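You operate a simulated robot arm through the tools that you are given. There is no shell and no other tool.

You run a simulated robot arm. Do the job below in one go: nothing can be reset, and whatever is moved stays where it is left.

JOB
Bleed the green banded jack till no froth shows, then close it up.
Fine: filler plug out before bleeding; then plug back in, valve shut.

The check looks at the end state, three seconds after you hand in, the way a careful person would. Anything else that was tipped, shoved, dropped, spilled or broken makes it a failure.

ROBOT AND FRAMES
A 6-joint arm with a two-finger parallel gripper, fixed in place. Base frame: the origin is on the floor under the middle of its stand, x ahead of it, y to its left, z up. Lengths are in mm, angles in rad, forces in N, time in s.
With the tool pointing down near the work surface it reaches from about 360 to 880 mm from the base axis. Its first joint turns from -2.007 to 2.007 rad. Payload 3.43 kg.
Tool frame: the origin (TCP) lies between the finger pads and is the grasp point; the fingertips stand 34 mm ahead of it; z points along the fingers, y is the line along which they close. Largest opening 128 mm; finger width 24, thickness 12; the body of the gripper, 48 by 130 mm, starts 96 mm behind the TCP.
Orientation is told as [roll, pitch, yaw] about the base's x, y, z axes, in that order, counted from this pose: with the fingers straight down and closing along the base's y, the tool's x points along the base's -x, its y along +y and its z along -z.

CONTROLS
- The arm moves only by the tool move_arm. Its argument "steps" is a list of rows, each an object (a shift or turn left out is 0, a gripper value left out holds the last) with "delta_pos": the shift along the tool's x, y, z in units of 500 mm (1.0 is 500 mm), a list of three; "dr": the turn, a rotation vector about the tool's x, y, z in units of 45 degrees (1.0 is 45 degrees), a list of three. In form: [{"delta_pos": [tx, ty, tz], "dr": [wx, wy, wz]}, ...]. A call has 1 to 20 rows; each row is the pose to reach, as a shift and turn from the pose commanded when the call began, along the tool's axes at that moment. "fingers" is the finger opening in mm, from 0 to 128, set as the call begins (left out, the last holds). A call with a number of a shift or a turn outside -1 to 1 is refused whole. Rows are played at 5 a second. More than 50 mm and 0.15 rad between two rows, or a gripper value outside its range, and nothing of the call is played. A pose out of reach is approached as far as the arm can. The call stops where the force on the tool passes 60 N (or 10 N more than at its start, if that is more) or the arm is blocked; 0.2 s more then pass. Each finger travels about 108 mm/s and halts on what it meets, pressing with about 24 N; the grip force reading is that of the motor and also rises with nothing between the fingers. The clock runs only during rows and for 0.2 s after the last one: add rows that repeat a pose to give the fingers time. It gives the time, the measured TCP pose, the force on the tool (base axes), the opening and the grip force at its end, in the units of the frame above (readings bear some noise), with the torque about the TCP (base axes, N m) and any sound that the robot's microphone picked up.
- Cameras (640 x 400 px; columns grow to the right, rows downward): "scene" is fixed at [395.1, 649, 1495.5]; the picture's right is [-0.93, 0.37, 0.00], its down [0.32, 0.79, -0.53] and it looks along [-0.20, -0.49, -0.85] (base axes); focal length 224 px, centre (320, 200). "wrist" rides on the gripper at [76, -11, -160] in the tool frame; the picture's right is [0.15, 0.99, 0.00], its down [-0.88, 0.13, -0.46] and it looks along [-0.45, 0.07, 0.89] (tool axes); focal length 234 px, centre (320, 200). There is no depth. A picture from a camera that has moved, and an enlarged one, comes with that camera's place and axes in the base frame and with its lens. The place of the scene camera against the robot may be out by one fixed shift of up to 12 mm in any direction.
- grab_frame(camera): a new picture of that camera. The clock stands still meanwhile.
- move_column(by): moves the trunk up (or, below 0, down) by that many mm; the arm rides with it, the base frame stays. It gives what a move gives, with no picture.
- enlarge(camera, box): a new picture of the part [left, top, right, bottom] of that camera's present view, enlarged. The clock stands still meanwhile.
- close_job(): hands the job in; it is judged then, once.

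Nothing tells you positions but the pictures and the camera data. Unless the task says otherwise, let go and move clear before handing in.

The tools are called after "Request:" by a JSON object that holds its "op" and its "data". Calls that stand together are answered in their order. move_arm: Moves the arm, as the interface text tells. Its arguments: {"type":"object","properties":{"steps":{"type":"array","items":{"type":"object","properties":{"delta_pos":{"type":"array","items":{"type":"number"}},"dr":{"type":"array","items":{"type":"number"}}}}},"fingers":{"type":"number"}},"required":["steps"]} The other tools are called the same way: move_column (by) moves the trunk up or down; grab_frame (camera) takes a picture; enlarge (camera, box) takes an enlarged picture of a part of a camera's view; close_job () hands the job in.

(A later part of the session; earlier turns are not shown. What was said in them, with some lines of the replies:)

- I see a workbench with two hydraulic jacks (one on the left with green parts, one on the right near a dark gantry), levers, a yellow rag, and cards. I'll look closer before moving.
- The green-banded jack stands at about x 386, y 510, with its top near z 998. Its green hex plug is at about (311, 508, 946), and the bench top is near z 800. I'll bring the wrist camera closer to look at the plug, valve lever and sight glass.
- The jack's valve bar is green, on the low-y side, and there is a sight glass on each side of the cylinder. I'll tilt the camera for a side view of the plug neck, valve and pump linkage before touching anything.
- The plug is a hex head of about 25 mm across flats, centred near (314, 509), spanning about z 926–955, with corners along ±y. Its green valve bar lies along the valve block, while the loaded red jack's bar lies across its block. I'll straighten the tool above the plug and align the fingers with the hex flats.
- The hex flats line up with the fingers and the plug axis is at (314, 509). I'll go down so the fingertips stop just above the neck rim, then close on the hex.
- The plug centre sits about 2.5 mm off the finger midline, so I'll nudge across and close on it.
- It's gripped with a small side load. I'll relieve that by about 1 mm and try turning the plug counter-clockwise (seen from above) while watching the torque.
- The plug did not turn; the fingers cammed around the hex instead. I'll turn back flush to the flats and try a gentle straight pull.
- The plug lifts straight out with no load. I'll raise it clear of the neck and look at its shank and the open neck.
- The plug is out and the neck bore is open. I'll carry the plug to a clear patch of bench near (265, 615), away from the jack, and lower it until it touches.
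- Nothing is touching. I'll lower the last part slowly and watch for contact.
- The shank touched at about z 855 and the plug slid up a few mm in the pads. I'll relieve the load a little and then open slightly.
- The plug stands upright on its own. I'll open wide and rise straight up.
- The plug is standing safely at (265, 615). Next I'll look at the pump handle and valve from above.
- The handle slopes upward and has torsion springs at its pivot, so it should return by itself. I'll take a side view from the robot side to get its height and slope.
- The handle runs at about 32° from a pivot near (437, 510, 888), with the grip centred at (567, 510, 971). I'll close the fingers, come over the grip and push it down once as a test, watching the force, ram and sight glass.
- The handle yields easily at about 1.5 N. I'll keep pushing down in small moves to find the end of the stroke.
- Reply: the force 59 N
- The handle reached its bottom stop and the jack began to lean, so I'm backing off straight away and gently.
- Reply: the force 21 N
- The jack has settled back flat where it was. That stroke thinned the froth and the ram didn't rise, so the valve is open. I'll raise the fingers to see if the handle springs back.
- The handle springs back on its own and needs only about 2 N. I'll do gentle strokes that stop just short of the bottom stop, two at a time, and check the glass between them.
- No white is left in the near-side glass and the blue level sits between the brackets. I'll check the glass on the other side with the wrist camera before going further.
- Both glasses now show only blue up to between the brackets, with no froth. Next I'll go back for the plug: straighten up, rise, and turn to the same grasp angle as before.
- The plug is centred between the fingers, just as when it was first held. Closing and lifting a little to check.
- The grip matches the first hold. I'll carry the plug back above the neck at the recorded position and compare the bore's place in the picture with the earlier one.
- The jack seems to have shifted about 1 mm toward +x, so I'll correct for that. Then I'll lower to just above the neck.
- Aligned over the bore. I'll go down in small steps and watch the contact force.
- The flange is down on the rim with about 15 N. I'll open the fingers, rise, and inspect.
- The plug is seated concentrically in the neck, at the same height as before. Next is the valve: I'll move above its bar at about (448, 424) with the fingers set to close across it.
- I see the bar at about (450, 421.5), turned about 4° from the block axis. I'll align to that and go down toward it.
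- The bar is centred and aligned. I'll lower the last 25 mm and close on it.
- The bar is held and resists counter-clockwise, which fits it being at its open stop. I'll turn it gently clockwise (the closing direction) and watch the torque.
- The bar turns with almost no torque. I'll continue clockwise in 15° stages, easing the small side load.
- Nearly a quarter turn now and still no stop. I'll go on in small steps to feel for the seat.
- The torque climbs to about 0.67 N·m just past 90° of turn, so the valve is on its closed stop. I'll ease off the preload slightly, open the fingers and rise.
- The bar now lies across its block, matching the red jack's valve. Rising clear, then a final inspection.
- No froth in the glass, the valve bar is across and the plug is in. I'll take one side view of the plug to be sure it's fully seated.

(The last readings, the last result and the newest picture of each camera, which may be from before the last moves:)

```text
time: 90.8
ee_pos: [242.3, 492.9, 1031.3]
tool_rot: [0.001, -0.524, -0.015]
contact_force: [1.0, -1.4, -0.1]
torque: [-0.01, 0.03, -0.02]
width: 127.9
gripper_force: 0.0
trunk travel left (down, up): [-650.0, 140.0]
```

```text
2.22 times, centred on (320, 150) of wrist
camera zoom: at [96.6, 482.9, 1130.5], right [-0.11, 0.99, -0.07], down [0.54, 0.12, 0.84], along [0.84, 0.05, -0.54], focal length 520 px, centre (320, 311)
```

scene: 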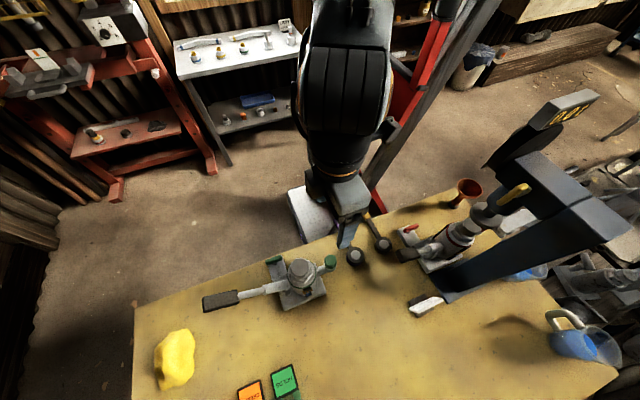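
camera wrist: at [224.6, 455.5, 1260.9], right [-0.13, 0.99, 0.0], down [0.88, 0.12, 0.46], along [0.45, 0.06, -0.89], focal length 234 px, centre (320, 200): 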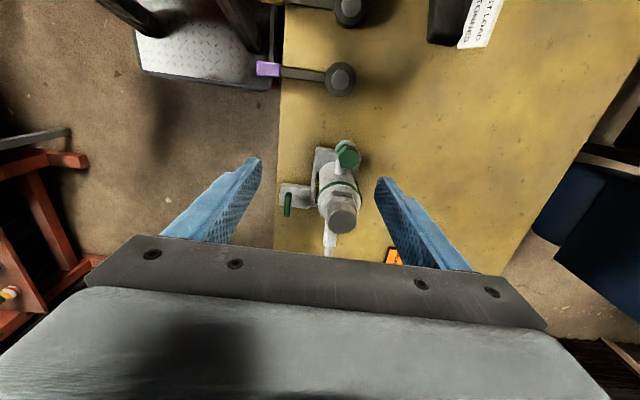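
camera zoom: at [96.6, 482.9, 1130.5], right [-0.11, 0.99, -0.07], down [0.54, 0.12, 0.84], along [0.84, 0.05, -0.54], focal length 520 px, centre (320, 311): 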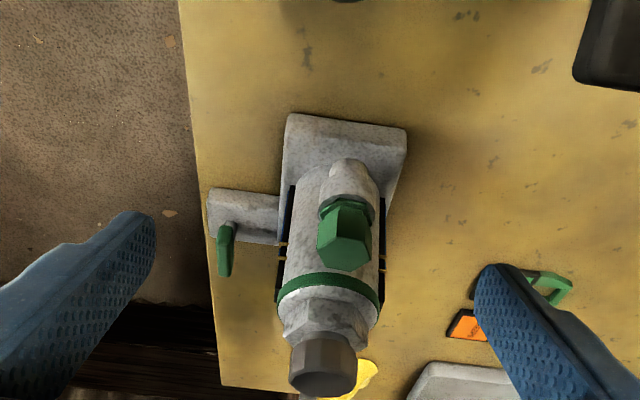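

The flange sits on the rim just as it did originally, and nothing else has moved. I'll retreat upward, straighten the tool, and take a last overview.

Request:
{"op": "move_arm", "data": {"steps": [{"delta_pos": [-0.02, 0, -0.035], "dr": [0, 0.133, 0]}, {"delta_pos": [-0.04, 0, -0.07], "dr": [0, 0.267, 0]}, {"delta_pos": [-0.06, 0, -0.104], "dr": [0, 0.4, 0]}, {"delta_pos": [-0.08, 0, -0.139], "dr": [0, 0.533, 0]}, {"delta_pos": [-0.1, 0, -0.173], "dr": [0, 0.667, 0]}], "fingers": 100}}

Request:
{"op": "move_arm", "data": {"steps": [{"delta_pos": [0, -0.08, -0.05]}, {"delta_pos": [0, -0.16, -0.1]}, {"delta_pos": [0, -0.24, -0.15]}, {"delta_pos": [0, -0.3, -0.2]}], "fingers": 100}}

Request:
{"op": "grab_frame", "data": {"camera": "scene"}}

Request:
{"op": "enlarge", "data": {"camera": "scene", "box": [195, 230, 345, 320]}}

```text
time: 92.0
ee_pos: [242.2, 493.3, 1131.3]
tool_rot: [0.001, 0.001, -0.016]
contact_force: [-0.7, 0.1, 0.2]
torque: [0.0, -0.05, -0.03]
width: 100.2
gripper_force: 0.0
trunk travel left (down, up): [-650.0, 140.0]
```

```text
time: 93.0
ee_pos: [239.3, 343.5, 1231.9]
tool_rot: [0.001, 0.001, -0.017]
contact_force: [-1.1, 0.3, 0.2]
torque: [-0.07, 0.04, 0.01]
width: 100.1
gripper_force: 0.1
trunk travel left (down, up): [-650.0, 140.0]
```

```text
taken
```

scene: 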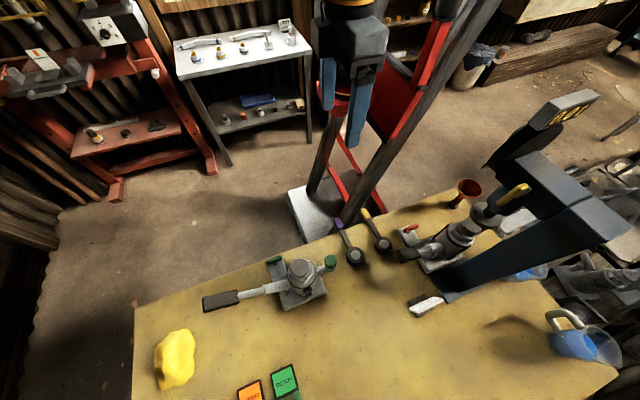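

```text
4.27 times, centred on (270, 275) of scene
camera zoom: at [395.1, 649.0, 1495.5], right [-0.93, 0.37, 0.0], down [0.32, 0.79, -0.53], along [-0.2, -0.49, -0.85], focal length 956 px, centre (533, -120)
```

zoom: 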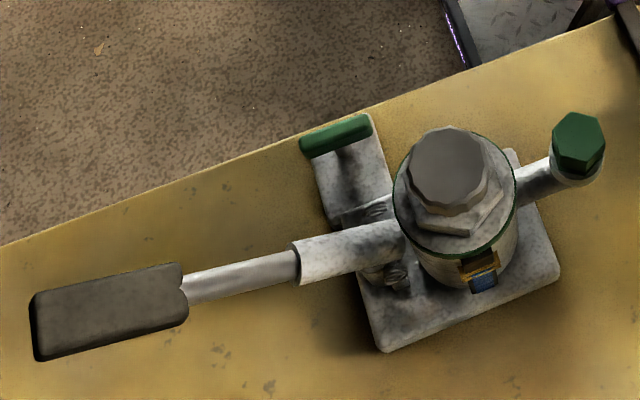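

The jack is upright with clear blue fluid and no froth. The plug is seated, the valve is on its closed stop, everything else is where it was, and the arm is clear. Handing in.

Request:
{"op": "close_job", "data": {}}

```text
The job is handed in.
```

The green-banded jack is bled and closed up. Both sight glasses were clear of froth after pumping. A last check of the near-side one, after closing up, still showed only blue fluid between the brackets.

- **Order:** I took the filler plug out first, then pumped three strokes with the valve open. After that I put the plug back and shut the valve.
- **Plug:** It lifts straight out, with no thread that I could feel. It is pressed back in with its flange on the rim, turned a few degrees from where it started.
- **Valve:** It was already open at the start. I turned it about a quarter turn clockwise until it came up against its stop, so its bar now lies across the block like the red jack's.
- **Jack tipped on the first stroke:** I pushed the handle onto its bottom stop and the jack leaned toward the handle. I backed off at once and it settled flat again. It may now sit a millimetre or so from where it was, partly from turning the valve.

In the last pictures nothing else on the bench had been moved or spilled, and the arm is clear.
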